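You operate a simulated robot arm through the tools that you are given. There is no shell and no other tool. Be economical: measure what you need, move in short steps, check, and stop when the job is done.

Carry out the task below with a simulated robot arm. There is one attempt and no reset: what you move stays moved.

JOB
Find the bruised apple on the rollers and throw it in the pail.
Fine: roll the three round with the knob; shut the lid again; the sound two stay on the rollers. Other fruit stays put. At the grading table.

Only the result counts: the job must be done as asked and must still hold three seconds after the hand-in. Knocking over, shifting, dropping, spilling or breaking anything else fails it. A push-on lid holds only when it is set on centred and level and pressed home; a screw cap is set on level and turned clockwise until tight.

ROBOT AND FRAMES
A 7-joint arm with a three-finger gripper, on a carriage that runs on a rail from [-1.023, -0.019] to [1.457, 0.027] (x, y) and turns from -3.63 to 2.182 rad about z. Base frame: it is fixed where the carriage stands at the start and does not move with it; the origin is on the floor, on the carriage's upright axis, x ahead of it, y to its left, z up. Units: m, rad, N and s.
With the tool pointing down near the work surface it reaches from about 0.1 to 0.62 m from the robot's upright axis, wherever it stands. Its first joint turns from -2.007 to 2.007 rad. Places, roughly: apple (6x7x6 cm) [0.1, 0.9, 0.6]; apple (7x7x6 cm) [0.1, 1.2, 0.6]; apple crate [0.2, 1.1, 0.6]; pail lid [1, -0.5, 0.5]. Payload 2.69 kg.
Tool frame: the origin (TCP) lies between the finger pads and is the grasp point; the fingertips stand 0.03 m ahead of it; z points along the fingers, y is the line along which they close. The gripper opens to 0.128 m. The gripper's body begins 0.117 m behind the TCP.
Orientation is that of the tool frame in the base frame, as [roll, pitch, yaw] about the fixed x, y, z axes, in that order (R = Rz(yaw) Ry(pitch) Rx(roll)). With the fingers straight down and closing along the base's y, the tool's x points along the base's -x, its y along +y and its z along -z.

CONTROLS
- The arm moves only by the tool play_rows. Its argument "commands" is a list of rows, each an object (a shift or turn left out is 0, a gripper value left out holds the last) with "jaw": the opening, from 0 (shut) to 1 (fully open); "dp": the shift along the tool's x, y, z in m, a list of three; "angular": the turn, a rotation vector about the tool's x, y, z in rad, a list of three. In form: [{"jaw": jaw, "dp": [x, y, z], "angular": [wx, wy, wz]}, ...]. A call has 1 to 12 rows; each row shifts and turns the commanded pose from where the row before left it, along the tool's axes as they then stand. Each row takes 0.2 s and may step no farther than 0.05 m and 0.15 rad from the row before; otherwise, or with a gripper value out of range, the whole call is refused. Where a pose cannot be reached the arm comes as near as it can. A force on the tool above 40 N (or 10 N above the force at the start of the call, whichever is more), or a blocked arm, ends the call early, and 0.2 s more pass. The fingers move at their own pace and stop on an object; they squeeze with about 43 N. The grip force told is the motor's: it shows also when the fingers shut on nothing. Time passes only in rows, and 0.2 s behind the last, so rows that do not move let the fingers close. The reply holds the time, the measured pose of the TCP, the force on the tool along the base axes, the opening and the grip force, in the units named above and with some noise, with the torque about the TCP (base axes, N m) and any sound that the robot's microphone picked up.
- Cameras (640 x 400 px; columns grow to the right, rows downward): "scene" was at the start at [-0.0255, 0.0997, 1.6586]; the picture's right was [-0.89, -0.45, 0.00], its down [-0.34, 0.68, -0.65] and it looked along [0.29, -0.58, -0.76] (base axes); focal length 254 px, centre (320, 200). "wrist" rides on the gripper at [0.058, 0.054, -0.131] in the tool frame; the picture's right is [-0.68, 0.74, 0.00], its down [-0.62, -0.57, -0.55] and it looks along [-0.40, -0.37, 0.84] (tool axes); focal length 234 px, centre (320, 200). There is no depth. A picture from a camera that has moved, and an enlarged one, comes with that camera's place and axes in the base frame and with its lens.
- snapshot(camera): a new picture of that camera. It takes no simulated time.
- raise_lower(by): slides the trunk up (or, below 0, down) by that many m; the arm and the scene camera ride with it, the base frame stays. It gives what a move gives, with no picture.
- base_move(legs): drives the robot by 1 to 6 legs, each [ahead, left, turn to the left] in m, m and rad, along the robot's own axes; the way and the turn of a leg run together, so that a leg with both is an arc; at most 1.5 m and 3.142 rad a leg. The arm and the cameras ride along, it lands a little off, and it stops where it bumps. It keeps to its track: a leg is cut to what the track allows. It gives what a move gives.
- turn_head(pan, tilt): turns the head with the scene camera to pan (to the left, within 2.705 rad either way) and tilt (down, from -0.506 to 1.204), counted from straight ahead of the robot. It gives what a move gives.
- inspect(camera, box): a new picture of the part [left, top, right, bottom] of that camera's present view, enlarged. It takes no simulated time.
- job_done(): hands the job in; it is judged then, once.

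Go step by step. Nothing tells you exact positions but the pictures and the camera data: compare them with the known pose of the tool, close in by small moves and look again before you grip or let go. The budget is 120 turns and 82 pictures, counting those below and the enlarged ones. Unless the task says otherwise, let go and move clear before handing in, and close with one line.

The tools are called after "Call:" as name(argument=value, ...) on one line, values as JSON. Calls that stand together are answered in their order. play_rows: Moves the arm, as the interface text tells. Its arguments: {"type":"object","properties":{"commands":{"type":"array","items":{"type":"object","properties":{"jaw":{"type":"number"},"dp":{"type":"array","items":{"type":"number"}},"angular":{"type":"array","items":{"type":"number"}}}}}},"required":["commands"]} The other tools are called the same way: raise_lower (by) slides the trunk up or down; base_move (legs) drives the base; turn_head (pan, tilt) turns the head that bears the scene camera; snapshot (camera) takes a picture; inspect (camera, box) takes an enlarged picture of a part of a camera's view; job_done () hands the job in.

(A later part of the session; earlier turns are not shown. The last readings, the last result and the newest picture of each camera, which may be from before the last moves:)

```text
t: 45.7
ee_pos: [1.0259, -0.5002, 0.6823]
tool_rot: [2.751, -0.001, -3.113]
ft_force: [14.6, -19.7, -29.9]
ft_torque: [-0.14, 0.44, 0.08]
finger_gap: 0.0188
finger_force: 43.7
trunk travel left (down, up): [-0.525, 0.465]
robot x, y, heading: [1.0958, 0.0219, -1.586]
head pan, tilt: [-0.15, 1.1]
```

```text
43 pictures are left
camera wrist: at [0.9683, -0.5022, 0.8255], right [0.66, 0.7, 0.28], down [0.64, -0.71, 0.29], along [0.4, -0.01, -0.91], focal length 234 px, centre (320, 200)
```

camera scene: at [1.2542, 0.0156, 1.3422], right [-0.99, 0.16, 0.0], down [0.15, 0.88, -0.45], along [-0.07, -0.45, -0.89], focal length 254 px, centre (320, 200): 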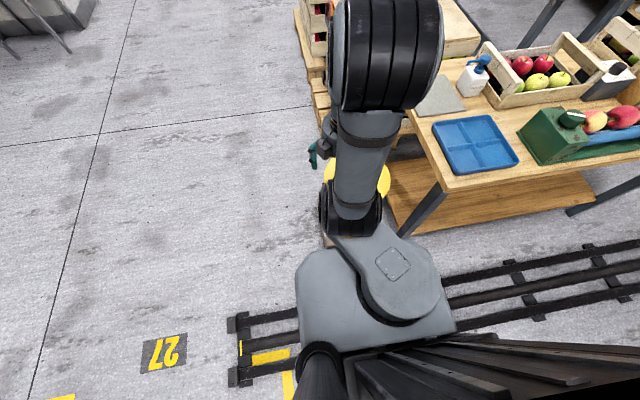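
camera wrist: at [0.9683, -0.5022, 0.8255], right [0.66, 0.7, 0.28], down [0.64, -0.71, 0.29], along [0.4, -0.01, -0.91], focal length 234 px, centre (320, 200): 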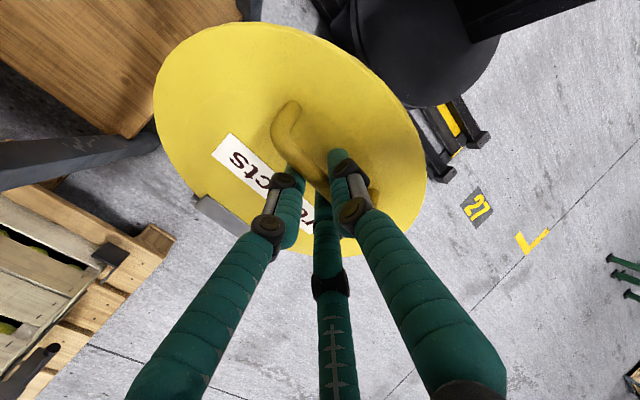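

Lid at ~45°, the load is mostly radial (my arc is slightly wide). Continue to ~68°.

Call:
play_rows(commands=[{"dp": [0, -0.0277, -0.0298], "angular": [-0.1, 0, 0]}, {"dp": [0, -0.0306, -0.0276], "angular": [-0.1, 0, 0]}, {}])

Call:
snapshot(camera="wrist")

```text
t: 46.3
ee_pos: [1.0192, -0.5156, 0.6887]
tool_rot: [2.433, 0.033, -3.004]
ft_force: [5.2, -0.4, -2.6]
ft_torque: [-0.18, 1.06, -0.35]
finger_gap: 0.0214
finger_force: 45.2
out of reach, approached as far as the arm can: row 2
trunk travel left (down, up): [-0.525, 0.465]
robot x, y, heading: [1.0982, 0.0223, -1.59]
head pan, tilt: [-0.15, 1.1]
stopped in row 2: the force on the tool passed its limit at 66 N (the readings are from after the stop); the commanded pose is now the measured one
```

```text
42 pictures are left
camera wrist: at [0.9643, -0.5678, 0.8225], right [0.58, 0.64, 0.5], down [0.72, -0.7, 0.07], along [0.39, 0.32, -0.86], focal length 234 px, centre (320, 200)
```

wrist: 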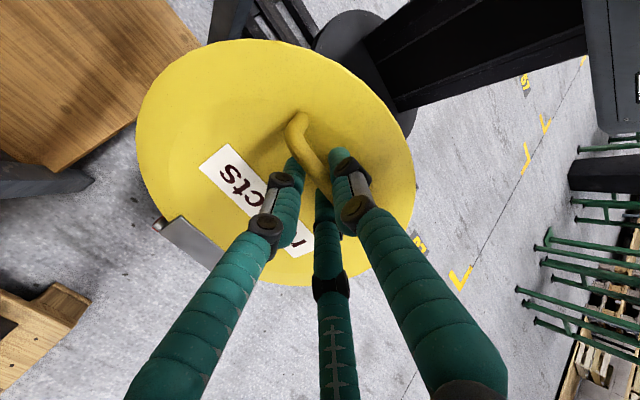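

The arm's reach limits further tilt. I'll ease the jaws slightly to test whether the hinge holds the lid by itself.

Call:
play_rows(commands=[{"jaw": 0.3}, {}, {}])

Call:
snapshot(camera="wrist")

```text
t: 47.1
ee_pos: [1.0181, -0.5139, 0.6876]
tool_rot: [2.431, 0.033, -3.005]
ft_force: [0.2, 1.1, -0.1]
ft_torque: [-0.02, 0.01, 0.01]
finger_gap: 0.0383
finger_force: 0.1
trunk travel left (down, up): [-0.525, 0.465]
robot x, y, heading: [1.0959, 0.0222, -1.584]
head pan, tilt: [-0.15, 1.1]
```

```text
41 pictures are left
camera wrist: at [0.9632, -0.5672, 0.822], right [0.58, 0.64, 0.5], down [0.72, -0.69, 0.07], along [0.39, 0.32, -0.86], focal length 234 px, centre (320, 200)
```

wrist: 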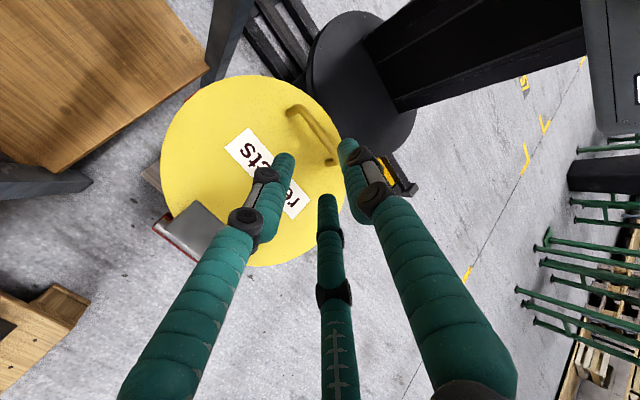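

The lid is free-swinging and fell shut, so it must be carried past vertical. Pushing it from beneath with a horizontal tool looks better; I rise, untilt, and shift the robot right for room.

Call:
play_rows(commands=[{"dp": [0, 0.03, -0.035]}, {"dp": [0, 0.03, -0.035]}, {"angular": [0.14, 0, 0]}, {"angular": [0.14, 0, 0]}, {"angular": [0.14, 0, 0]}, {"angular": [0.14, 0, 0]}, {"angular": [0.14, 0, 0]}, {"angular": [0, 0, 0.13]}, {"dp": [0, 0.04, 0]}, {"dp": [0, 0.04, 0]}, {}])

Call:
base_move(legs=[[0, 0.34, 0]])

Call:
play_rows(commands=[{"dp": [0, 0.04, 0], "angular": [0.14, 0, 0]}, {"dp": [0, 0.03, 0], "angular": [0.14, 0, 0]}, {"angular": [0.14, 0, 0]}, {"angular": [0.14, 0, 0]}, {"angular": [0.14, 0, 0]}, {"angular": [0.14, 0, 0]}, {}])

Call:
snapshot(camera="scene")

```text
t: 49.5
ee_pos: [1.0149, -0.4332, 0.7805]
tool_rot: [3.127, 0.032, -3.134]
ft_force: [-0.8, -0.1, 0.6]
ft_torque: [0.02, 0.04, 0.0]
finger_gap: 0.0385
finger_force: 0.1
trunk travel left (down, up): [-0.525, 0.465]
robot x, y, heading: [1.0947, 0.0243, -1.591]
head pan, tilt: [-0.15, 1.1]
```

```text
t: 51.7
ee_pos: [1.3582, -0.4283, 0.7815]
tool_rot: [3.127, 0.033, -3.128]
ft_force: [0.0, 0.1, 0.1]
ft_torque: [-0.01, 0.02, -0.02]
finger_gap: 0.0384
finger_force: 0.1
trunk travel left (down, up): [-0.525, 0.465]
robot x, y, heading: [1.4359, 0.0265, -1.576]
head pan, tilt: [-0.15, 1.1]
```

```text
t: 53.3
ee_pos: [1.3364, -0.3703, 0.7785]
tool_rot: [-2.578, -0.005, 3.132]
ft_force: [-0.1, 0.2, -0.1]
ft_torque: [0.02, -0.04, 0.0]
finger_gap: 0.0383
finger_force: 0.0
out of reach, approached as far as the arm can: row 2, 4, 5, 6
trunk travel left (down, up): [-0.525, 0.465]
robot x, y, heading: [1.4395, 0.0238, -1.574]
head pan, tilt: [-0.15, 1.1]
```

```text
40 pictures are left
camera scene: at [1.5947, 0.0232, 1.3422], right [-0.99, 0.16, 0.0], down [0.14, 0.88, -0.45], along [-0.07, -0.45, -0.89], focal length 254 px, centre (320, 200)
```

scene: 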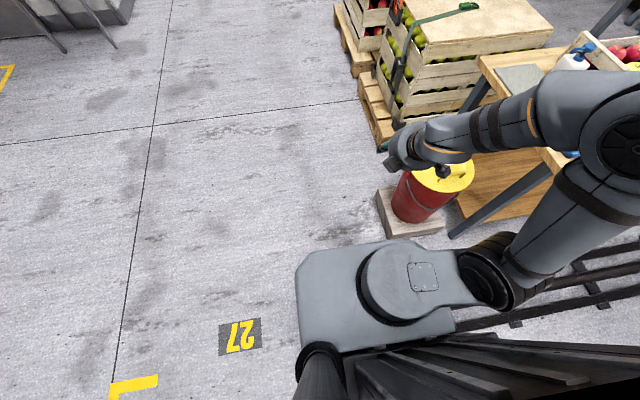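

The elbow now leans out to the −x side. A radial 45° approach (robot at x≈1.44, tool pointing (−x,−y)) should reach better; I yaw the tool that way, moving out in radius.

Call:
play_rows(commands=[{"dp": [0.03, 0, 0], "angular": [0, 0.069, 0.111]}, {"dp": [0.03, 0, 0], "angular": [0, 0.069, 0.111]}, {"dp": [0.03, 0, 0], "angular": [0, 0.069, 0.111]}, {"dp": [0.03, 0, 0], "angular": [0, 0.069, 0.111]}, {"dp": [0.03, 0, 0], "angular": [0, 0.069, 0.111]}, {"dp": [0.03, 0, 0], "angular": [0, 0.069, 0.111]}, {}])

Call:
play_rows(commands=[{"angular": [0.14, 0, 0]}, {"angular": [0.14, 0, 0]}, {"angular": [0.14, 0, 0]}, {"angular": [0.14, 0, 0]}, {}])

Call:
snapshot(camera="scene")

```text
t: 54.9
ee_pos: [1.1721, -0.3144, 0.7769]
tool_rot: [-2.575, 0.004, 2.346]
ft_force: [0.6, 0.3, 0.4]
ft_torque: [-0.02, -0.03, -0.01]
finger_gap: 0.0383
finger_force: 0.2
trunk travel left (down, up): [-0.525, 0.465]
robot x, y, heading: [1.4367, 0.0254, -1.578]
head pan, tilt: [-0.15, 1.1]
```

```text
t: 55.7
ee_pos: [1.1288, -0.339, 0.7938]
tool_rot: [-2.171, 0.011, 2.217]
ft_force: [0.4, -0.6, 0.3]
ft_torque: [0.0, -0.03, 0.0]
finger_gap: 0.0384
finger_force: 0.0
out of reach, approached as far as the arm can: row 2, 3, 4
trunk travel left (down, up): [-0.525, 0.465]
robot x, y, heading: [1.4356, 0.028, -1.578]
head pan, tilt: [-0.15, 1.1]
stopped in row 4: the arm was blocked; the commanded pose is now the measured one
```

```text
39 pictures are left
camera scene: at [1.5949, 0.0237, 1.3448], right [-0.99, 0.16, 0.0], down [0.14, 0.88, -0.45], along [-0.07, -0.45, -0.89], focal length 254 px, centre (320, 200)
```

scene: 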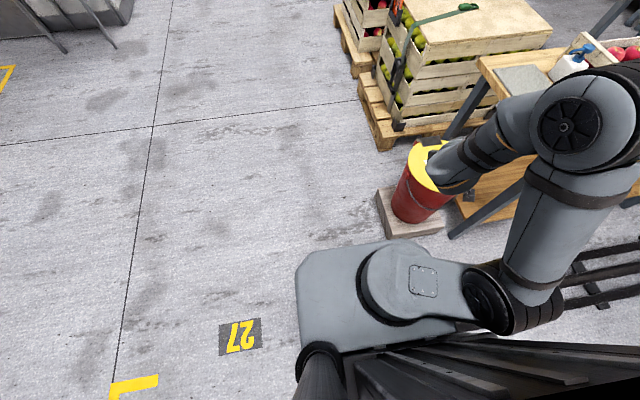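

Horizontal is beyond reach at this height; lowering the trunk should help, but first I bring the tool upright again and out over free floor.

Call:
play_rows(commands=[{"angular": [-0.14, 0, 0]}, {"angular": [-0.14, 0, 0]}, {"angular": [-0.14, 0, 0]}, {"angular": [-0.14, 0, 0]}, {"angular": [-0.14, 0, 0]}, {"angular": [-0.14, 0, 0]}, {"angular": [-0.13, 0, 0]}, {"angular": [0, 0, -0.15]}, {"angular": [0, 0, -0.15]}, {"angular": [0, 0, -0.15]}, {"angular": [0, 0, -0.15]}, {"angular": [0, 0, -0.15]}])

Call:
play_rows(commands=[{"dp": [-0.05, 0, 0], "angular": [0, 0, -0.15]}, {"dp": [-0.05, 0, 0]}, {"dp": [-0.05, 0, 0]}, {"dp": [-0.05, 0, 0]}, {"dp": [-0.05, 0, 0]}, {"dp": [-0.05, 0, 0]}, {"dp": [-0.03, -0.04, 0]}, {"dp": [0, -0.05, 0]}, {"dp": [0, -0.05, 0]}, {"dp": [0, -0.05, 0]}, {"dp": [0, -0.05, 0]}, {}])

Call:
snapshot(camera="scene")

```text
t: 58.3
ee_pos: [1.1265, -0.3364, 0.7903]
tool_rot: [-3.137, 0.008, 2.965]
ft_force: [-0.8, 0.7, -0.5]
ft_torque: [-0.06, -0.02, 0.02]
finger_gap: 0.0382
finger_force: 0.0
trunk travel left (down, up): [-0.525, 0.465]
robot x, y, heading: [1.4373, 0.0239, -1.579]
head pan, tilt: [-0.15, 1.1]
```

```text
t: 60.9
ee_pos: [1.4479, -0.5949, 0.7928]
tool_rot: [-3.136, 0.005, 3.11]
ft_force: [-0.4, -1.0, 0.6]
ft_torque: [0.0, -0.01, 0.0]
finger_gap: 0.0383
finger_force: 0.0
trunk travel left (down, up): [-0.525, 0.465]
robot x, y, heading: [1.4349, 0.0255, -1.58]
head pan, tilt: [-0.15, 1.1]
```

```text
38 pictures are left
camera scene: at [1.5948, 0.0231, 1.3422], right [-0.99, 0.16, 0.0], down [0.14, 0.88, -0.45], along [-0.07, -0.45, -0.89], focal length 254 px, centre (320, 200)
```

scene: 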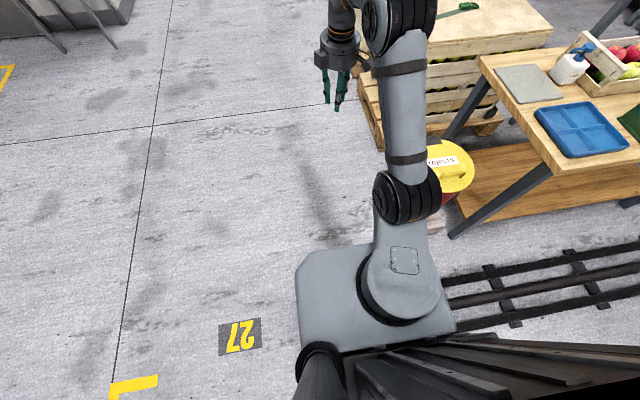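

Tool-down at 0.62 m reach works here. I test how much further it goes.

Call:
play_rows(commands=[{"dp": [0, -0.03, 0]}, {"dp": [0, -0.03, 0]}, {"dp": [0, -0.03, 0]}, {"dp": [0, -0.03, 0]}, {}])

Call:
play_rows(commands=[{"angular": [-0.14, 0, 0]}, {"angular": [-0.14, 0, 0]}, {"angular": [-0.14, 0, 0]}, {}])

```text
t: 62.1
ee_pos: [1.4462, -0.6893, 0.7919]
tool_rot: [-3.135, 0.005, 3.111]
ft_force: [-0.3, 0.0, 0.3]
ft_torque: [0.02, 0.0, 0.01]
finger_gap: 0.0385
finger_force: 0.0
out of reach, approached as far as the arm can: row 4
trunk travel left (down, up): [-0.525, 0.465]
robot x, y, heading: [1.4345, 0.0251, -1.581]
head pan, tilt: [-0.15, 1.1]
```

```text
t: 63.1
ee_pos: [1.4574, -0.6092, 0.7916]
tool_rot: [2.86, 0.004, 3.11]
ft_force: [0.2, -0.2, -0.1]
ft_torque: [0.09, -0.05, -0.02]
finger_gap: 0.0384
finger_force: 0.0
out of reach, approached as far as the arm can: row 1, 2, 3
trunk travel left (down, up): [-0.525, 0.465]
robot x, y, heading: [1.4334, 0.0266, -1.575]
head pan, tilt: [-0.15, 1.1]
```

Tool-down reach extends to y≈−0.69, enough to carry the bar past vertical with the bar pivoting in the fingers. I return to the handle.

Call:
play_rows(commands=[{"angular": [0.14, 0, 0], "jaw": 0.55}, {"angular": [0.142, 0, 0]}, {"dp": [0, 0.05, 0], "angular": [0, 0, -0.03]}, {"dp": [0, 0.05, 0]}, {"dp": [0, 0.05, 0]}, {"dp": [0, 0.045, 0]}, {}])

Call:
base_move(legs=[[0, -0.38, 0]])

Call:
snapshot(camera="wrist")

```text
t: 64.7
ee_pos: [1.4584, -0.4134, 0.7917]
tool_rot: [-3.14, 0.005, -3.139]
ft_force: [-0.1, -0.6, 0.1]
ft_torque: [0.02, -0.04, -0.01]
finger_gap: 0.0703
finger_force: 0.1
trunk travel left (down, up): [-0.525, 0.465]
robot x, y, heading: [1.4368, 0.0309, -1.578]
head pan, tilt: [-0.15, 1.1]
```

```text
t: 67.1
ee_pos: [1.0879, -0.4212, 0.7923]
tool_rot: [-3.14, 0.005, 3.14]
ft_force: [0.7, 0.3, 0.9]
ft_torque: [-0.01, -0.02, 0.02]
finger_gap: 0.0707
finger_force: 0.1
trunk travel left (down, up): [-0.525, 0.465]
robot x, y, heading: [1.0625, 0.0223, -1.576]
head pan, tilt: [-0.15, 1.1]
```

```text
37 pictures are left
camera wrist: at [1.0273, -0.3678, 0.9235], right [0.68, 0.74, 0.0], down [0.61, -0.56, 0.55], along [0.41, -0.37, -0.83], focal length 234 px, centre (320, 200)
```

wrist: 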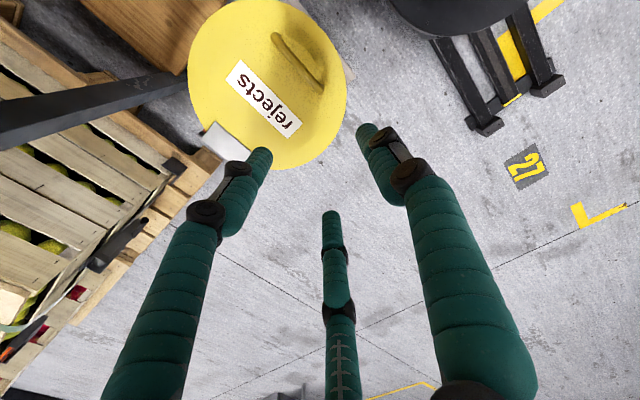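

Call:
play_rows(commands=[{"dp": [0.04, 0.01, 0]}, {"dp": [0.026, 0, 0.02]}, {"dp": [0, 0, 0.05]}, {"dp": [0, 0, 0.05]}, {"dp": [0, 0, 0.05]}, {"dp": [0, 0, 0.05]}, {"dp": [0, 0, 0.02]}, {}])

Call:
play_rows(commands=[{"jaw": 0.4}, {"jaw": 0.3}, {"jaw": 0.2}, {"jaw": 0.1}, {"jaw": 0.05}, {}, {}, {}])

Call:
inspect(camera="wrist", box=[200, 80, 440, 280])

```text
t: 68.9
ee_pos: [1.0215, -0.4139, 0.5514]
tool_rot: [-3.141, 0.006, 3.141]
ft_force: [0.3, 0.2, -0.6]
ft_torque: [0.02, -0.02, 0.01]
finger_gap: 0.0703
finger_force: 0.1
trunk travel left (down, up): [-0.525, 0.465]
robot x, y, heading: [1.0627, 0.0184, -1.577]
head pan, tilt: [-0.15, 1.1]
```

```text
t: 70.7
ee_pos: [1.0214, -0.4108, 0.5522]
tool_rot: [3.137, 0.003, 3.139]
ft_force: [2.6, 19.1, 2.8]
ft_torque: [0.12, 0.08, 0.48]
finger_gap: 0.0191
finger_force: 44.0
trunk travel left (down, up): [-0.525, 0.465]
robot x, y, heading: [1.0637, 0.0197, -1.577]
head pan, tilt: [-0.15, 1.1]
```

```text
2.00 times, centred on (320, 180) of wrist
camera zoom: at [0.9633, -0.3575, 0.6843], right [0.68, 0.74, 0.01], down [0.61, -0.57, 0.55], along [0.41, -0.37, -0.84], focal length 468 px, centre (320, 240)
```

zoom: 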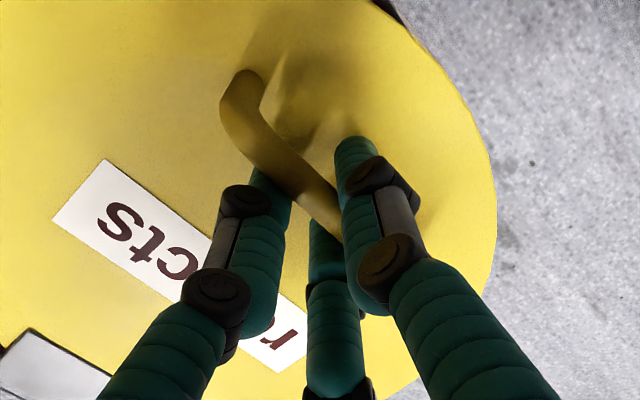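

Gripped. Lift along the arc with the tool kept upright.

Call:
play_rows(commands=[{"dp": [0, -0.0091, -0.0399]}, {"dp": [0, -0.0168, -0.0373]}, {}])

Call:
play_rows(commands=[{"dp": [0, -0.0239, -0.0332]}, {"dp": [0, -0.03, -0.0278]}, {}])

Call:
snapshot(camera="wrist")

```text
t: 71.5
ee_pos: [1.0216, -0.4426, 0.628]
tool_rot: [-3.133, 0.005, -3.137]
ft_force: [19.9, 2.3, 0.8]
ft_torque: [-0.09, -0.38, 0.7]
finger_gap: 0.0189
finger_force: 44.2
trunk travel left (down, up): [-0.525, 0.465]
robot x, y, heading: [1.0648, 0.0172, -1.584]
head pan, tilt: [-0.15, 1.1]
```

```text
t: 72.3
ee_pos: [1.0232, -0.4979, 0.6852]
tool_rot: [-3.14, 0.003, -3.137]
ft_force: [19.2, -16.6, -26.0]
ft_torque: [-0.2, -0.63, 0.97]
finger_gap: 0.0191
finger_force: 44.1
trunk travel left (down, up): [-0.525, 0.465]
robot x, y, heading: [1.0675, 0.0191, -1.576]
head pan, tilt: [-0.15, 1.1]
```

```text
35 pictures are left
camera wrist: at [0.9637, -0.4436, 0.8169], right [0.67, 0.74, 0.0], down [0.62, -0.56, 0.55], along [0.41, -0.37, -0.83], focal length 234 px, centre (320, 200)
```

wrist: 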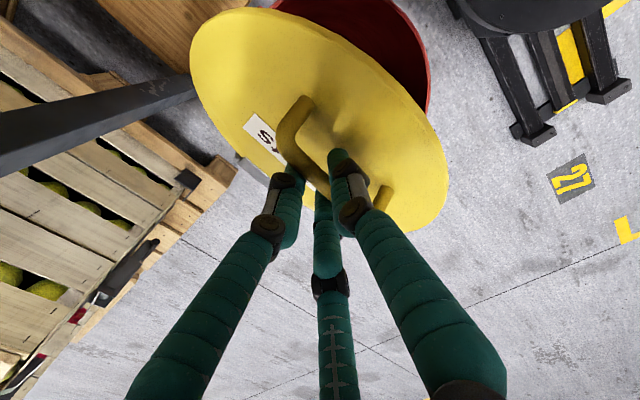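

Lid at ~46° with the loop gap showing clearly. I trim the radius and go on.

Call:
play_rows(commands=[{"dp": [0, -0.041, -0.0154]}, {}])

Call:
play_rows(commands=[{"dp": [0, -0.0372, -0.0125]}, {}])

Call:
snapshot(camera="wrist")

```text
t: 72.9
ee_pos: [1.0229, -0.5322, 0.7048]
tool_rot: [-3.14, 0.005, 3.14]
ft_force: [11.4, 11.2, 23.1]
ft_torque: [0.31, -0.51, 0.72]
finger_gap: 0.0196
finger_force: 44.5
trunk travel left (down, up): [-0.525, 0.465]
robot x, y, heading: [1.0648, 0.0173, -1.581]
head pan, tilt: [-0.15, 1.1]
```

```text
t: 73.5
ee_pos: [1.0231, -0.57, 0.7171]
tool_rot: [-3.134, 0.004, -3.139]
ft_force: [3.7, 4.8, 23.2]
ft_torque: [-0.02, 0.62, 0.87]
finger_gap: 0.0195
finger_force: 44.6
trunk travel left (down, up): [-0.525, 0.465]
robot x, y, heading: [1.0631, 0.0212, -1.579]
head pan, tilt: [-0.15, 1.1]
```

```text
34 pictures are left
camera wrist: at [0.9651, -0.516, 0.8483], right [0.68, 0.74, 0.0], down [0.61, -0.56, 0.55], along [0.41, -0.38, -0.83], focal length 234 px, centre (320, 200)
```

wrist: 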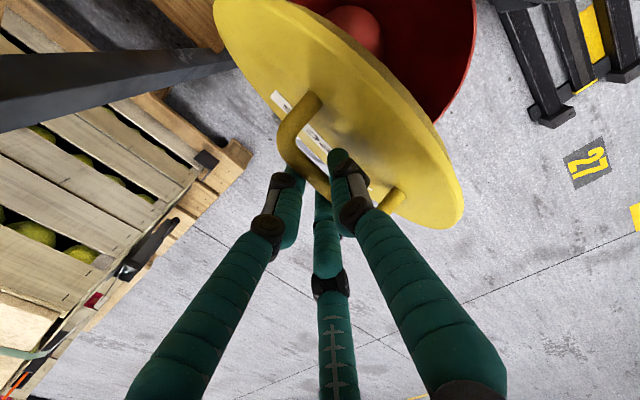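

About 67° now and smooth. Continue past vertical.

Call:
play_rows(commands=[{"dp": [0, -0.038, -0.009]}, {}])

Call:
play_rows(commands=[{"dp": [0, -0.039, 0.001]}, {}])

Call:
snapshot(camera="wrist")

```text
t: 74.1
ee_pos: [1.0243, -0.6119, 0.7219]
tool_rot: [3.135, 0.005, -3.139]
ft_force: [4.7, 0.5, -16.6]
ft_torque: [0.02, -0.43, 0.84]
finger_gap: 0.0195
finger_force: 44.5
trunk travel left (down, up): [-0.525, 0.465]
robot x, y, heading: [1.0659, 0.0173, -1.579]
head pan, tilt: [-0.15, 1.1]
```

```text
t: 74.7
ee_pos: [1.0237, -0.6496, 0.7211]
tool_rot: [3.133, 0.008, -3.141]
ft_force: [6.9, 4.9, -31.2]
ft_torque: [-0.05, -0.52, 0.79]
finger_gap: 0.0195
finger_force: 44.1
trunk travel left (down, up): [-0.525, 0.465]
robot x, y, heading: [1.0661, 0.0206, -1.581]
head pan, tilt: [-0.15, 1.1]
```

```text
33 pictures are left
camera wrist: at [0.9661, -0.5967, 0.8532], right [0.68, 0.74, 0.01], down [0.61, -0.57, 0.55], along [0.41, -0.36, -0.84], focal length 234 px, centre (320, 200)
```

wrist: 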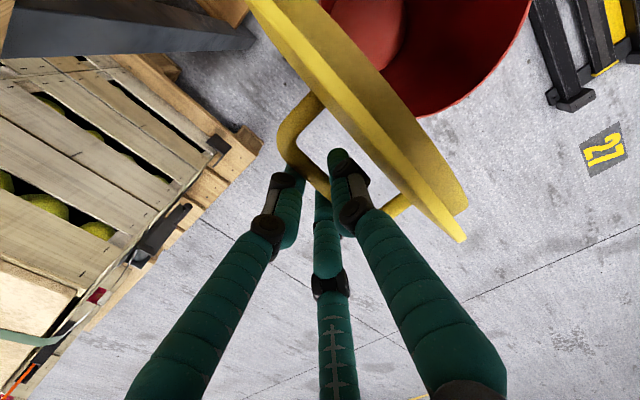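

Lid ≈ 92°. A bit further back for margin.

Call:
play_rows(commands=[{"dp": [0, -0.02, 0.008]}, {"dp": [0, -0.014, 0.007]}, {}])

Call:
snapshot(camera="wrist")

```text
t: 75.5
ee_pos: [1.0257, -0.6826, 0.714]
tool_rot: [-3.131, 0.006, -3.138]
ft_force: [11.2, -3.6, 9.7]
ft_torque: [-0.01, -0.47, 0.9]
finger_gap: 0.0194
finger_force: 44.3
trunk travel left (down, up): [-0.525, 0.465]
robot x, y, heading: [1.0648, 0.0234, -1.585]
head pan, tilt: [-0.15, 1.1]
```

```text
32 pictures are left
camera wrist: at [0.9667, -0.6294, 0.8452], right [0.67, 0.74, 0.0], down [0.62, -0.56, 0.56], along [0.41, -0.38, -0.83], focal length 234 px, centre (320, 200)
```

wrist: 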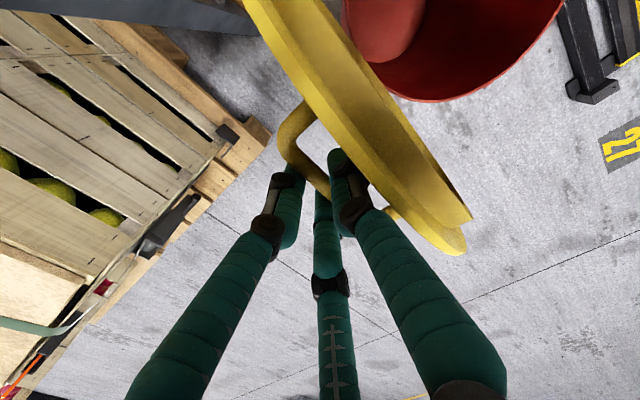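

Past vertical (~100°). Ease the jaws slightly and rise out.

Call:
play_rows(commands=[{"jaw": 0.22}, {}, {"dp": [0, 0, -0.02]}, {"dp": [0, 0, -0.03]}, {"dp": [0, 0, -0.03]}, {}])

Call:
snapshot(camera="wrist")

```text
t: 76.9
ee_pos: [1.0223, -0.6817, 0.7917]
tool_rot: [-3.141, 0.004, -3.142]
ft_force: [0.0, 0.0, -0.7]
ft_torque: [-0.02, 0.02, 0.0]
finger_gap: 0.0279
finger_force: 0.0
trunk travel left (down, up): [-0.525, 0.465]
robot x, y, heading: [1.0691, 0.0208, -1.583]
head pan, tilt: [-0.15, 1.1]
```

```text
31 pictures are left
camera wrist: at [0.9632, -0.6277, 0.9233], right [0.68, 0.74, 0.0], down [0.61, -0.56, 0.55], along [0.41, -0.37, -0.83], focal length 234 px, centre (320, 200)
```

wrist: 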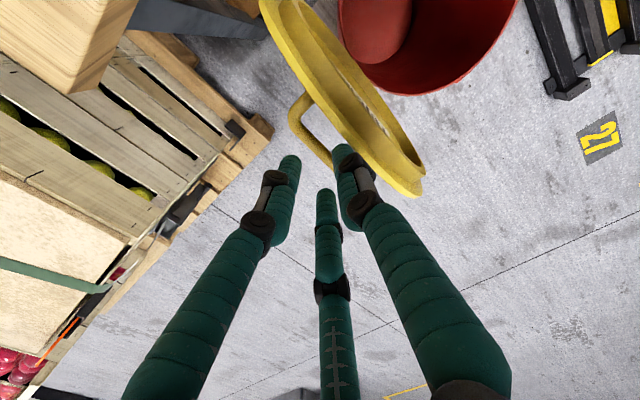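

The lid stays open by itself. I raise the trunk, retract, and drive to the bruised apple.

Call:
raise_lower(by=0.3)

Call:
play_rows(commands=[{"jaw": 0.7, "dp": [0, 0.05, 0]}, {"dp": [0, 0.05, 0]}, {"dp": [0, 0.05, 0]}, {"dp": [0, 0.05, 0]}, {"dp": [0, 0.05, 0]}, {"dp": [0, 0.05, 0]}, {}])

Call:
base_move(legs=[[0, -0.72, 0]])

Call:
snapshot(camera="wrist")

Call:
snapshot(camera="scene")

```text
t: 79.9
ee_pos: [1.021, -0.6807, 1.0911]
tool_rot: [-3.14, 0.004, -3.141]
ft_force: [0.0, -0.4, -0.3]
ft_torque: [-0.02, 0.04, -0.02]
finger_gap: 0.0281
finger_force: 0.1
trunk travel left (down, up): [-0.825, 0.165]
robot x, y, heading: [1.0656, 0.02, -1.575]
head pan, tilt: [-0.15, 1.1]
```

```text
t: 81.5
ee_pos: [1.0219, -0.3842, 1.0894]
tool_rot: [-3.141, 0.006, -3.141]
ft_force: [0.2, -1.3, -1.3]
ft_torque: [0.05, -0.01, -0.03]
finger_gap: 0.0896
finger_force: 0.0
trunk travel left (down, up): [-0.825, 0.165]
robot x, y, heading: [1.0675, 0.0218, -1.58]
head pan, tilt: [-0.15, 1.1]
```

```text
t: 85.5
ee_pos: [0.286, -0.3981, 1.0897]
tool_rot: [-3.14, 0.005, -3.136]
ft_force: [0.2, -0.5, -1.2]
ft_torque: [0.0, 0.0, 0.04]
finger_gap: 0.0897
finger_force: 0.1
trunk travel left (down, up): [-0.825, 0.165]
robot x, y, heading: [0.3272, 0.0065, -1.57]
head pan, tilt: [-0.15, 1.1]
```

```text
30 pictures are left
camera wrist: at [0.2267, -0.3442, 1.2214], right [0.67, 0.74, 0.0], down [0.62, -0.56, 0.55], along [0.41, -0.37, -0.83], focal length 234 px, centre (320, 200)
```

wrist: 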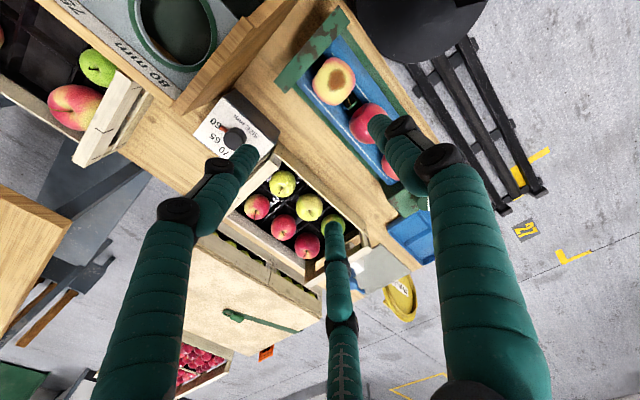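

```text
29 pictures are left
camera scene: at [0.4856, 0.003, 1.6422], right [-0.99, 0.15, 0.0], down [0.14, 0.88, -0.45], along [-0.07, -0.45, -0.89], focal length 254 px, centre (320, 200)
```

scene: 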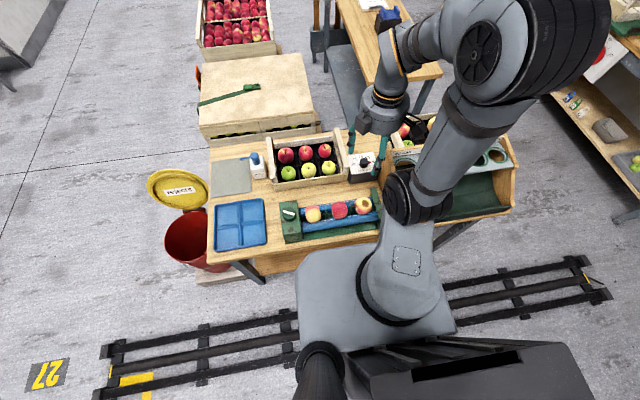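

Bruised apple at about (0.271, −0.36, 0.826). I line up above it, hand closing along y so the fingers miss the neighbours and end plate.

Call:
play_rows(commands=[{"jaw": 0.68, "dp": [0.014, 0.038, 0]}, {"dp": [0, 0, 0.05]}, {"dp": [0, 0, 0.05]}, {"dp": [0, 0, 0.05]}, {}])

Call:
snapshot(camera="wrist")

```text
t: 86.7
ee_pos: [0.2723, -0.358, 0.9376]
tool_rot: [-3.138, 0.007, -3.136]
ft_force: [-0.5, -0.2, 0.4]
ft_torque: [-0.04, 0.03, -0.03]
finger_gap: 0.0871
finger_force: 0.0
trunk travel left (down, up): [-0.825, 0.165]
robot x, y, heading: [0.3272, 0.0065, -1.574]
head pan, tilt: [-0.15, 1.1]
```

```text
28 pictures are left
camera wrist: at [0.2131, -0.3044, 1.07], right [0.67, 0.74, 0.0], down [0.62, -0.56, 0.55], along [0.41, -0.37, -0.83], focal length 234 px, centre (320, 200)
```

wrist: 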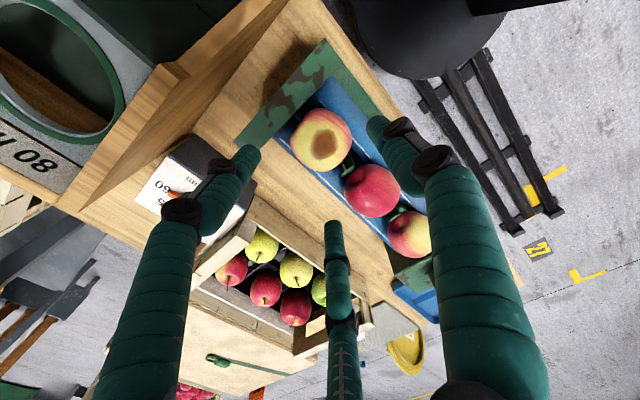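

Call:
play_rows(commands=[{"dp": [-0.003, -0.002, 0.04]}, {"dp": [0, 0, 0.02]}, {}])

Call:
inspect(camera="wrist", box=[180, 40, 460, 260])

Call:
inspect(camera="scene", box=[270, 160, 410, 250])

```text
t: 87.5
ee_pos: [0.2774, -0.3611, 0.8779]
tool_rot: [-3.14, 0.004, -3.134]
ft_force: [0.2, -0.7, 0.1]
ft_torque: [0.01, 0.01, 0.0]
finger_gap: 0.0868
finger_force: 0.1
trunk travel left (down, up): [-0.825, 0.165]
robot x, y, heading: [0.3302, 0.0086, -1.575]
head pan, tilt: [-0.15, 1.1]
```

```text
1.82 times, centred on (320, 150) of wrist
camera zoom: at [0.2178, -0.3081, 1.0107], right [0.67, 0.74, 0.0], down [0.62, -0.56, 0.55], along [0.41, -0.37, -0.83], focal length 426 px, centre (320, 291)
```

zoom: 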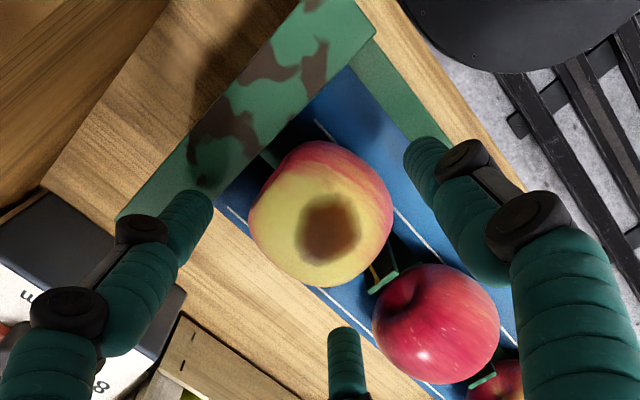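

```text
4.44 times, centred on (340, 205) of scene
camera zoom: at [0.486, 0.0028, 1.6422], right [-0.99, 0.15, 0.0], down [0.14, 0.88, -0.45], along [-0.07, -0.45, -0.89], focal length 1129 px, centre (231, 178)
```

zoom: 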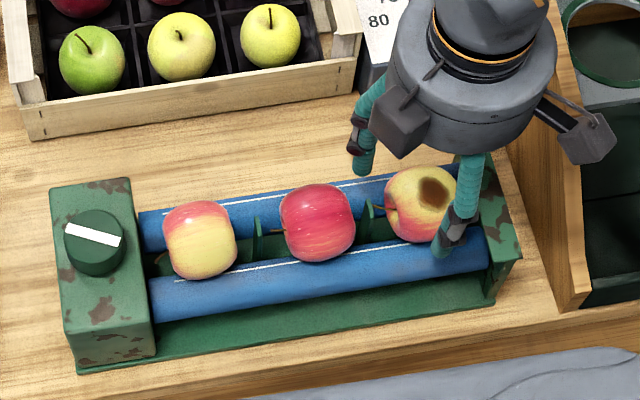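

Finger clearance to the end plate looks OK (~5 mm). Descend the last 2.5 cm gently.

Call:
play_rows(commands=[{"dp": [0, 0, 0.01]}, {"dp": [0, 0, 0.008]}, {"dp": [0, 0, 0.006]}, {}])

Call:
inspect(camera="wrist", box=[180, 40, 460, 260])

Call:
inspect(camera="scene", box=[320, 170, 400, 240])

```text
t: 88.5
ee_pos: [0.2744, -0.3616, 0.8574]
tool_rot: [-3.135, 0.008, -3.136]
ft_force: [-9.6, -5.2, 37.6]
ft_torque: [-1.17, 2.07, -0.28]
finger_gap: 0.1095
finger_force: 15.5
trunk travel left (down, up): [-0.825, 0.165]
robot x, y, heading: [0.3244, 0.0046, -1.576]
head pan, tilt: [-0.15, 1.1]
```

```text
1.82 times, centred on (320, 150) of wrist
camera zoom: at [0.215, -0.3083, 0.9892], right [0.67, 0.74, 0.0], down [0.61, -0.56, 0.56], along [0.41, -0.38, -0.83], focal length 426 px, centre (320, 291)
```

zoom: 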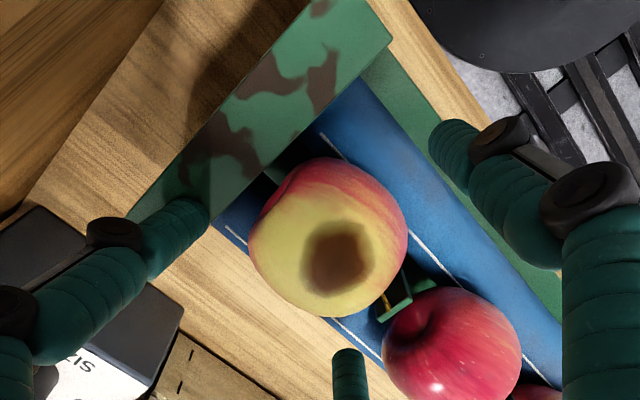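

```text
5.71 times, centred on (360, 205) of scene
camera zoom: at [0.4851, 0.0059, 1.6425], right [-0.99, 0.15, 0.0], down [0.14, 0.88, -0.46], along [-0.07, -0.45, -0.89], focal length 1452 px, centre (91, 171)
```

zoom: 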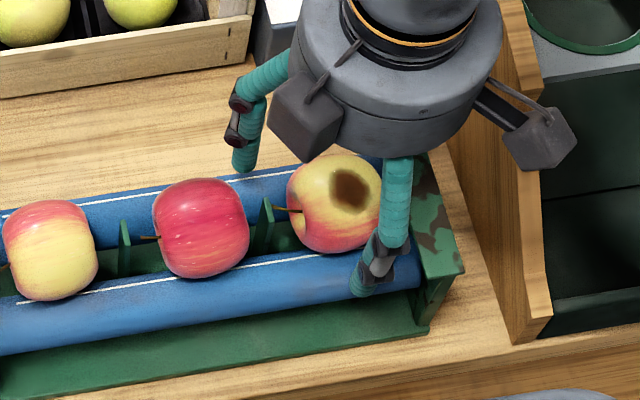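

A finger touched the end plate's top. Rise, rotate the hand 15° and narrow the opening so it clears.

Call:
play_rows(commands=[{"dp": [0, 0, -0.03]}, {"jaw": 0.62, "dp": [0, 0, -0.02]}, {"angular": [0, 0, -0.13]}, {"angular": [0, 0, -0.13]}, {}, {}])

Call:
inspect(camera="wrist", box=[180, 40, 460, 260])

```text
t: 89.9
ee_pos: [0.2764, -0.3621, 0.9058]
tool_rot: [-3.139, 0.004, -2.874]
ft_force: [-0.3, 0.3, 0.5]
ft_torque: [0.03, -0.01, -0.02]
finger_gap: 0.0794
finger_force: 0.1
trunk travel left (down, up): [-0.825, 0.165]
robot x, y, heading: [0.328, 0.0033, -1.573]
head pan, tilt: [-0.15, 1.1]
```

```text
1.82 times, centred on (320, 150) of wrist
camera zoom: at [0.2048, -0.3252, 1.0378], right [0.46, 0.89, 0.0], down [0.74, -0.38, 0.55], along [0.49, -0.25, -0.83], focal length 426 px, centre (320, 291)
```

zoom: 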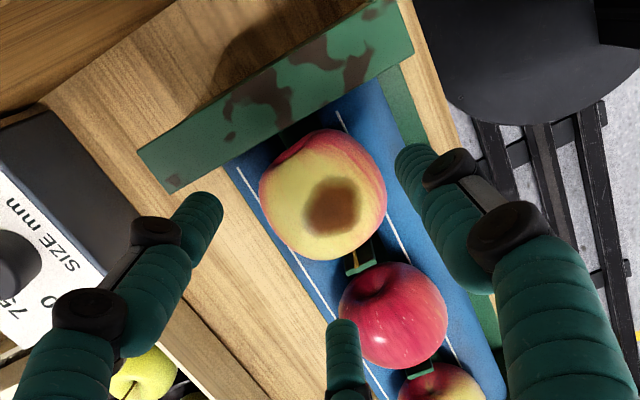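

Call:
play_rows(commands=[{"dp": [-0.003, -0.001, 0.02]}, {"dp": [0, 0, 0.015]}, {"dp": [0, 0, 0.008]}, {}])

Call:
inspect(camera="wrist", box=[180, 40, 460, 260])

```text
t: 90.9
ee_pos: [0.2802, -0.3629, 0.8629]
tool_rot: [-3.139, 0.003, -2.873]
ft_force: [4.0, 1.9, 9.0]
ft_torque: [0.02, -0.45, 0.08]
finger_gap: 0.0846
finger_force: 3.5
trunk travel left (down, up): [-0.825, 0.165]
robot x, y, heading: [0.329, 0.0065, -1.577]
head pan, tilt: [-0.15, 1.1]
```

```text
1.82 times, centred on (320, 150) of wrist
camera zoom: at [0.2087, -0.3258, 0.9942], right [0.46, 0.89, 0.0], down [0.74, -0.38, 0.55], along [0.49, -0.25, -0.83], focal length 426 px, centre (320, 291)
```

zoom: 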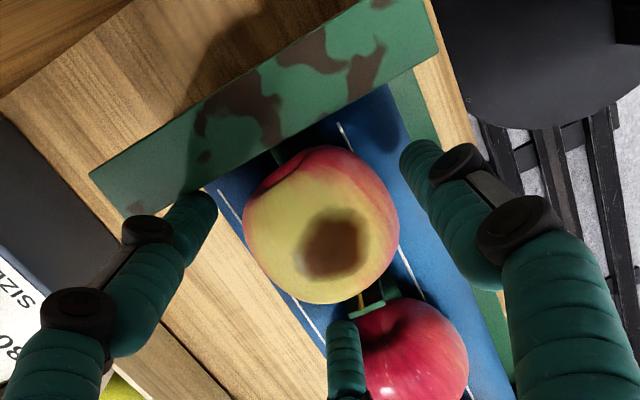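

The +x finger rubs the middle apple slightly. I back off a centimetre, rotate back 7°, lower again and close.

Call:
play_rows(commands=[{"dp": [0, 0, -0.015]}, {"jaw": 0.6, "angular": [0, 0, 0.12]}, {}, {"dp": [0, 0, 0.012]}, {}])

Call:
inspect(camera="wrist", box=[180, 40, 460, 260])

```text
t: 92.1
ee_pos: [0.278, -0.3615, 0.8656]
tool_rot: [3.141, 0.007, -2.995]
ft_force: [1.0, -0.5, -0.6]
ft_torque: [-0.01, -0.05, 0.02]
finger_gap: 0.0769
finger_force: 0.1
trunk travel left (down, up): [-0.825, 0.165]
robot x, y, heading: [0.3239, 0.0092, -1.576]
head pan, tilt: [-0.15, 1.1]
```

```text
1.82 times, centred on (320, 150) of wrist
camera zoom: at [0.2134, -0.3174, 0.9972], right [0.56, 0.83, 0.0], down [0.69, -0.47, 0.55], along [0.46, -0.31, -0.83], focal length 426 px, centre (320, 291)
```

zoom: 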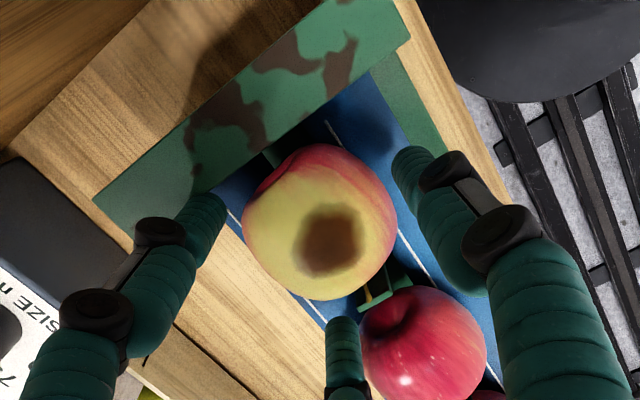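

No contact now. Lower 7 mm and close.

Call:
play_rows(commands=[{"dp": [0, 0, 0.007]}, {}])

Call:
play_rows(commands=[{"jaw": 0.52}, {"jaw": 0.45}, {"jaw": 0.4}, {}, {}])

Call:
inspect(camera="wrist", box=[180, 40, 460, 260])

```text
t: 92.7
ee_pos: [0.2791, -0.363, 0.8593]
tool_rot: [-3.141, 0.006, -2.996]
ft_force: [0.4, -1.3, -0.5]
ft_torque: [0.01, 0.02, -0.01]
finger_gap: 0.0767
finger_force: 0.1
trunk travel left (down, up): [-0.825, 0.165]
robot x, y, heading: [0.3254, 0.0106, -1.575]
head pan, tilt: [-0.15, 1.1]
```

```text
t: 93.9
ee_pos: [0.2779, -0.3616, 0.86]
tool_rot: [-3.138, 0.005, -2.997]
ft_force: [-5.0, 3.4, 4.6]
ft_torque: [0.18, 0.18, -0.15]
finger_gap: 0.0592
finger_force: 42.9
trunk travel left (down, up): [-0.825, 0.165]
robot x, y, heading: [0.3296, 0.007, -1.572]
head pan, tilt: [-0.15, 1.1]
```

```text
1.82 times, centred on (320, 150) of wrist
camera zoom: at [0.2116, -0.316, 0.9906], right [0.56, 0.83, 0.0], down [0.69, -0.47, 0.55], along [0.46, -0.31, -0.83], focal length 426 px, centre (320, 291)
```

zoom: 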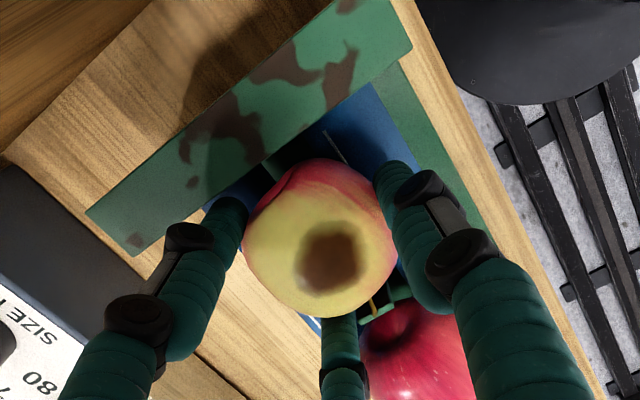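

Apple is held (gap 5.9 cm, 43 N). Lift straight up and check.

Call:
play_rows(commands=[{"jaw": 0.35, "dp": [0, 0, -0.01]}, {"dp": [0, 0, -0.02]}, {"dp": [0, 0, -0.03]}, {"dp": [0, 0, -0.04]}, {"dp": [0, 0, -0.05]}, {"dp": [0, 0, -0.05]}, {}])

Call:
snapshot(camera="wrist")

```text
t: 95.5
ee_pos: [0.2787, -0.3605, 1.0594]
tool_rot: [-3.141, 0.005, -2.993]
ft_force: [0.1, 0.0, -1.2]
ft_torque: [0.04, 0.02, 0.01]
finger_gap: 0.0592
finger_force: 42.9
trunk travel left (down, up): [-0.825, 0.165]
robot x, y, heading: [0.3238, 0.0062, -1.572]
head pan, tilt: [-0.15, 1.1]
```

```text
19 pictures are left
camera wrist: at [0.2114, -0.3168, 1.191], right [0.56, 0.83, 0.0], down [0.69, -0.47, 0.55], along [0.46, -0.31, -0.83], focal length 234 px, centre (320, 200)
```

wrist: 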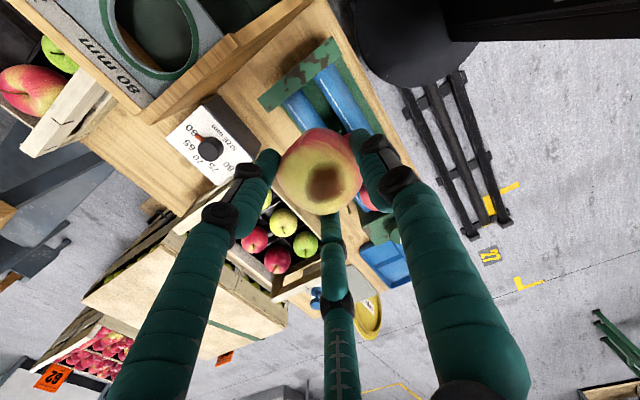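

Apple held well. Drive to the pail.

Call:
base_move(legs=[[0, 0.75, 0]])

Call:
raise_lower(by=-0.3)

Call:
snapshot(camera="wrist")

```text
t: 99.6
ee_pos: [1.0266, -0.3454, 1.0595]
tool_rot: [-3.14, 0.006, -3.008]
ft_force: [0.1, 0.0, -1.1]
ft_torque: [-0.01, 0.03, -0.01]
finger_gap: 0.0594
finger_force: 43.2
trunk travel left (down, up): [-0.825, 0.165]
robot x, y, heading: [1.0787, 0.0206, -1.588]
head pan, tilt: [-0.15, 1.1]
```

```text
t: 102.6
ee_pos: [1.0276, -0.3463, 0.7593]
tool_rot: [-3.139, 0.005, -3.006]
ft_force: [0.3, 0.0, -1.3]
ft_torque: [0.0, -0.01, -0.01]
finger_gap: 0.0596
finger_force: 43.2
trunk travel left (down, up): [-0.525, 0.465]
robot x, y, heading: [1.0812, 0.0173, -1.589]
head pan, tilt: [-0.15, 1.1]
```

```text
18 pictures are left
camera wrist: at [0.961, -0.3003, 0.891], right [0.57, 0.82, 0.0], down [0.68, -0.48, 0.55], along [0.45, -0.32, -0.83], focal length 234 px, centre (320, 200)
```

wrist: 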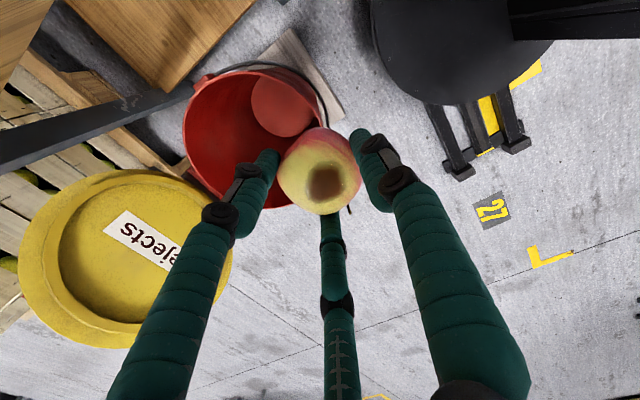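

Lid lies well back; pail is empty and open. Move over the pail centre and lower in.

Call:
play_rows(commands=[{"dp": [0.006, -0.04, 0]}, {"dp": [0.005, -0.04, 0]}, {"dp": [0.005, -0.037, 0]}, {"dp": [0, 0, 0.05]}, {"dp": [0, 0, 0.05]}, {}])

Call:
snapshot(camera="wrist")

```text
t: 104.0
ee_pos: [1.0266, -0.4638, 0.6627]
tool_rot: [-3.141, 0.007, -3.01]
ft_force: [-0.3, -0.4, -1.3]
ft_torque: [-0.01, -0.02, -0.04]
finger_gap: 0.0593
finger_force: 42.6
trunk travel left (down, up): [-0.525, 0.465]
robot x, y, heading: [1.0794, 0.0194, -1.588]
head pan, tilt: [-0.15, 1.1]
```

```text
17 pictures are left
camera wrist: at [0.9609, -0.4183, 0.7937], right [0.57, 0.82, 0.0], down [0.68, -0.48, 0.55], along [0.45, -0.32, -0.83], focal length 234 px, centre (320, 200)
```

wrist: 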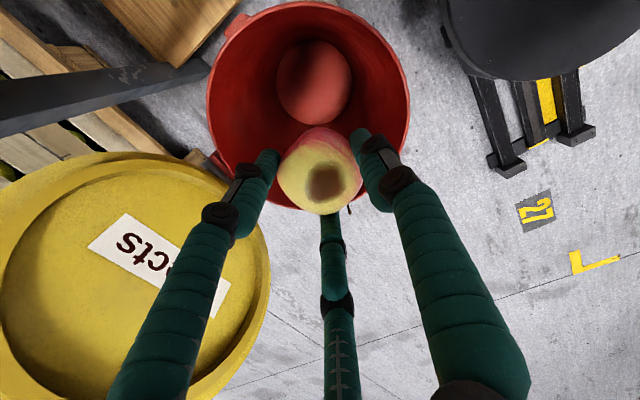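

Call:
play_rows(commands=[{"dp": [0.01, 0, 0.04]}, {"dp": [0, 0, 0.05]}, {"dp": [0, 0, 0.05]}, {"dp": [0, 0, 0.05]}, {"dp": [0, 0, 0.04]}, {}])

Call:
snapshot(camera="wrist")

```text
t: 105.4
ee_pos: [1.0176, -0.4668, 0.4283]
tool_rot: [-3.14, 0.004, -3.009]
ft_force: [-0.8, -0.2, -0.8]
ft_torque: [-0.03, -0.01, 0.0]
finger_gap: 0.0594
finger_force: 43.2
trunk travel left (down, up): [-0.525, 0.465]
robot x, y, heading: [1.0813, 0.0184, -1.585]
head pan, tilt: [-0.15, 1.1]
```

```text
16 pictures are left
camera wrist: at [0.9517, -0.4211, 0.56], right [0.57, 0.82, 0.0], down [0.68, -0.48, 0.55], along [0.45, -0.32, -0.83], focal length 234 px, centre (320, 200)
```

wrist: 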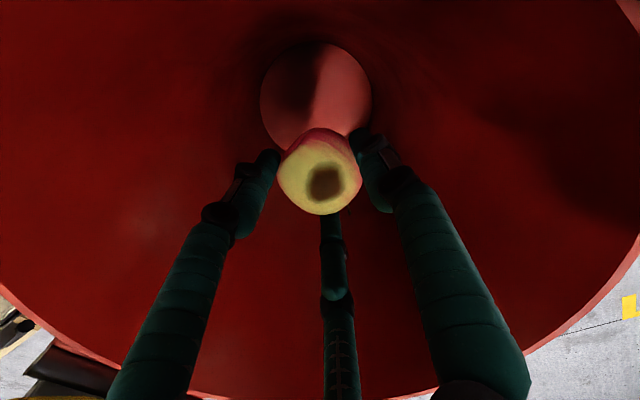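

Inside the pail. Lower a little more, release, and rise.

Call:
play_rows(commands=[{"dp": [0, 0, 0.03]}, {"dp": [0, 0, 0.02]}, {"jaw": 0.65}, {}, {}, {}, {"dp": [0, 0, -0.05]}, {"dp": [0, 0, -0.05]}, {"dp": [0, 0, -0.05]}, {"dp": [0, 0, -0.05]}, {"dp": [0, 0, -0.05]}, {"dp": [0, 0, -0.05]}])

Call:
play_rows(commands=[{"dp": [0, 0.03, -0.04]}, {"dp": [0, 0.04, -0.02]}, {"angular": [0, 0, 0.13]}, {}])

Call:
snapshot(camera="wrist")

```text
t: 108.0
ee_pos: [1.0169, -0.4639, 0.6828]
tool_rot: [-3.139, 0.004, -3.007]
ft_force: [0.1, 0.2, 0.5]
ft_torque: [0.01, -0.02, -0.02]
finger_gap: 0.0833
finger_force: 0.1
trunk travel left (down, up): [-0.525, 0.465]
robot x, y, heading: [1.0822, 0.0221, -1.586]
head pan, tilt: [-0.15, 1.1]
```

```text
t: 109.0
ee_pos: [1.0084, -0.3928, 0.7406]
tool_rot: [3.141, 0.005, -3.139]
ft_force: [0.3, -0.2, 0.0]
ft_torque: [0.02, 0.01, -0.01]
finger_gap: 0.0832
finger_force: 0.1
trunk travel left (down, up): [-0.525, 0.465]
robot x, y, heading: [1.0824, 0.0234, -1.584]
head pan, tilt: [-0.15, 1.1]
```

```text
15 pictures are left
camera wrist: at [0.949, -0.3399, 0.8715], right [0.67, 0.74, 0.0], down [0.61, -0.56, 0.55], along [0.41, -0.37, -0.83], focal length 234 px, centre (320, 200)
```

wrist: 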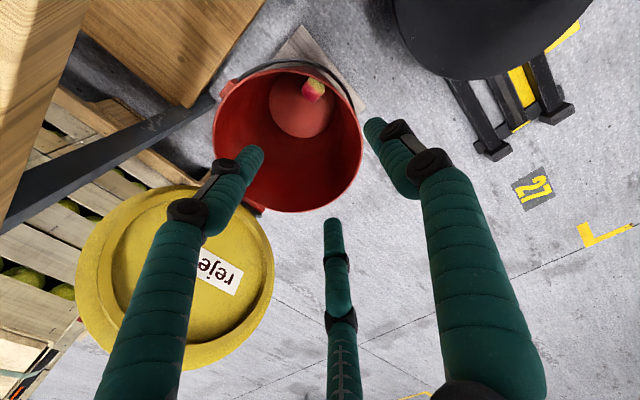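

The bruised apple is in the pail. The lid leans back at ~110°; I'll hook its top edge from behind with one finger: rotate the hand 60° so a finger points −y, open wide, and go over it.

Call:
play_rows(commands=[{"jaw": 1, "dp": [0, 0, -0.05], "angular": [0, 0, 0.15]}, {"dp": [0, 0, -0.05], "angular": [0, 0, 0.15]}, {"dp": [0, 0, -0.02], "angular": [0, 0, 0.15]}, {"angular": [0, 0, 0.15]}, {"angular": [0, 0, 0.15]}, {"angular": [0, 0, 0.15]}, {"angular": [0, 0, 0.147]}, {}])

Call:
play_rows(commands=[{"dp": [0.0434, -0.0248, 0]}, {"dp": [-0.0434, -0.0248, 0]}, {}])

```text
t: 110.8
ee_pos: [1.0074, -0.3954, 0.8598]
tool_rot: [3.139, 0.004, 2.097]
ft_force: [0.7, 0.2, 0.1]
ft_torque: [-0.02, -0.01, -0.02]
finger_gap: 0.1281
finger_force: 0.0
trunk travel left (down, up): [-0.525, 0.465]
robot x, y, heading: [1.0787, 0.0167, -1.588]
head pan, tilt: [-0.15, 1.1]
```

```text
t: 111.6
ee_pos: [0.9609, -0.4195, 0.86]
tool_rot: [3.137, 0.002, 2.097]
ft_force: [-0.9, -0.7, 0.1]
ft_torque: [0.05, 0.0, -0.02]
finger_gap: 0.1282
finger_force: 0.1
trunk travel left (down, up): [-0.525, 0.465]
robot x, y, heading: [1.0809, 0.0206, -1.582]
head pan, tilt: [-0.15, 1.1]
```

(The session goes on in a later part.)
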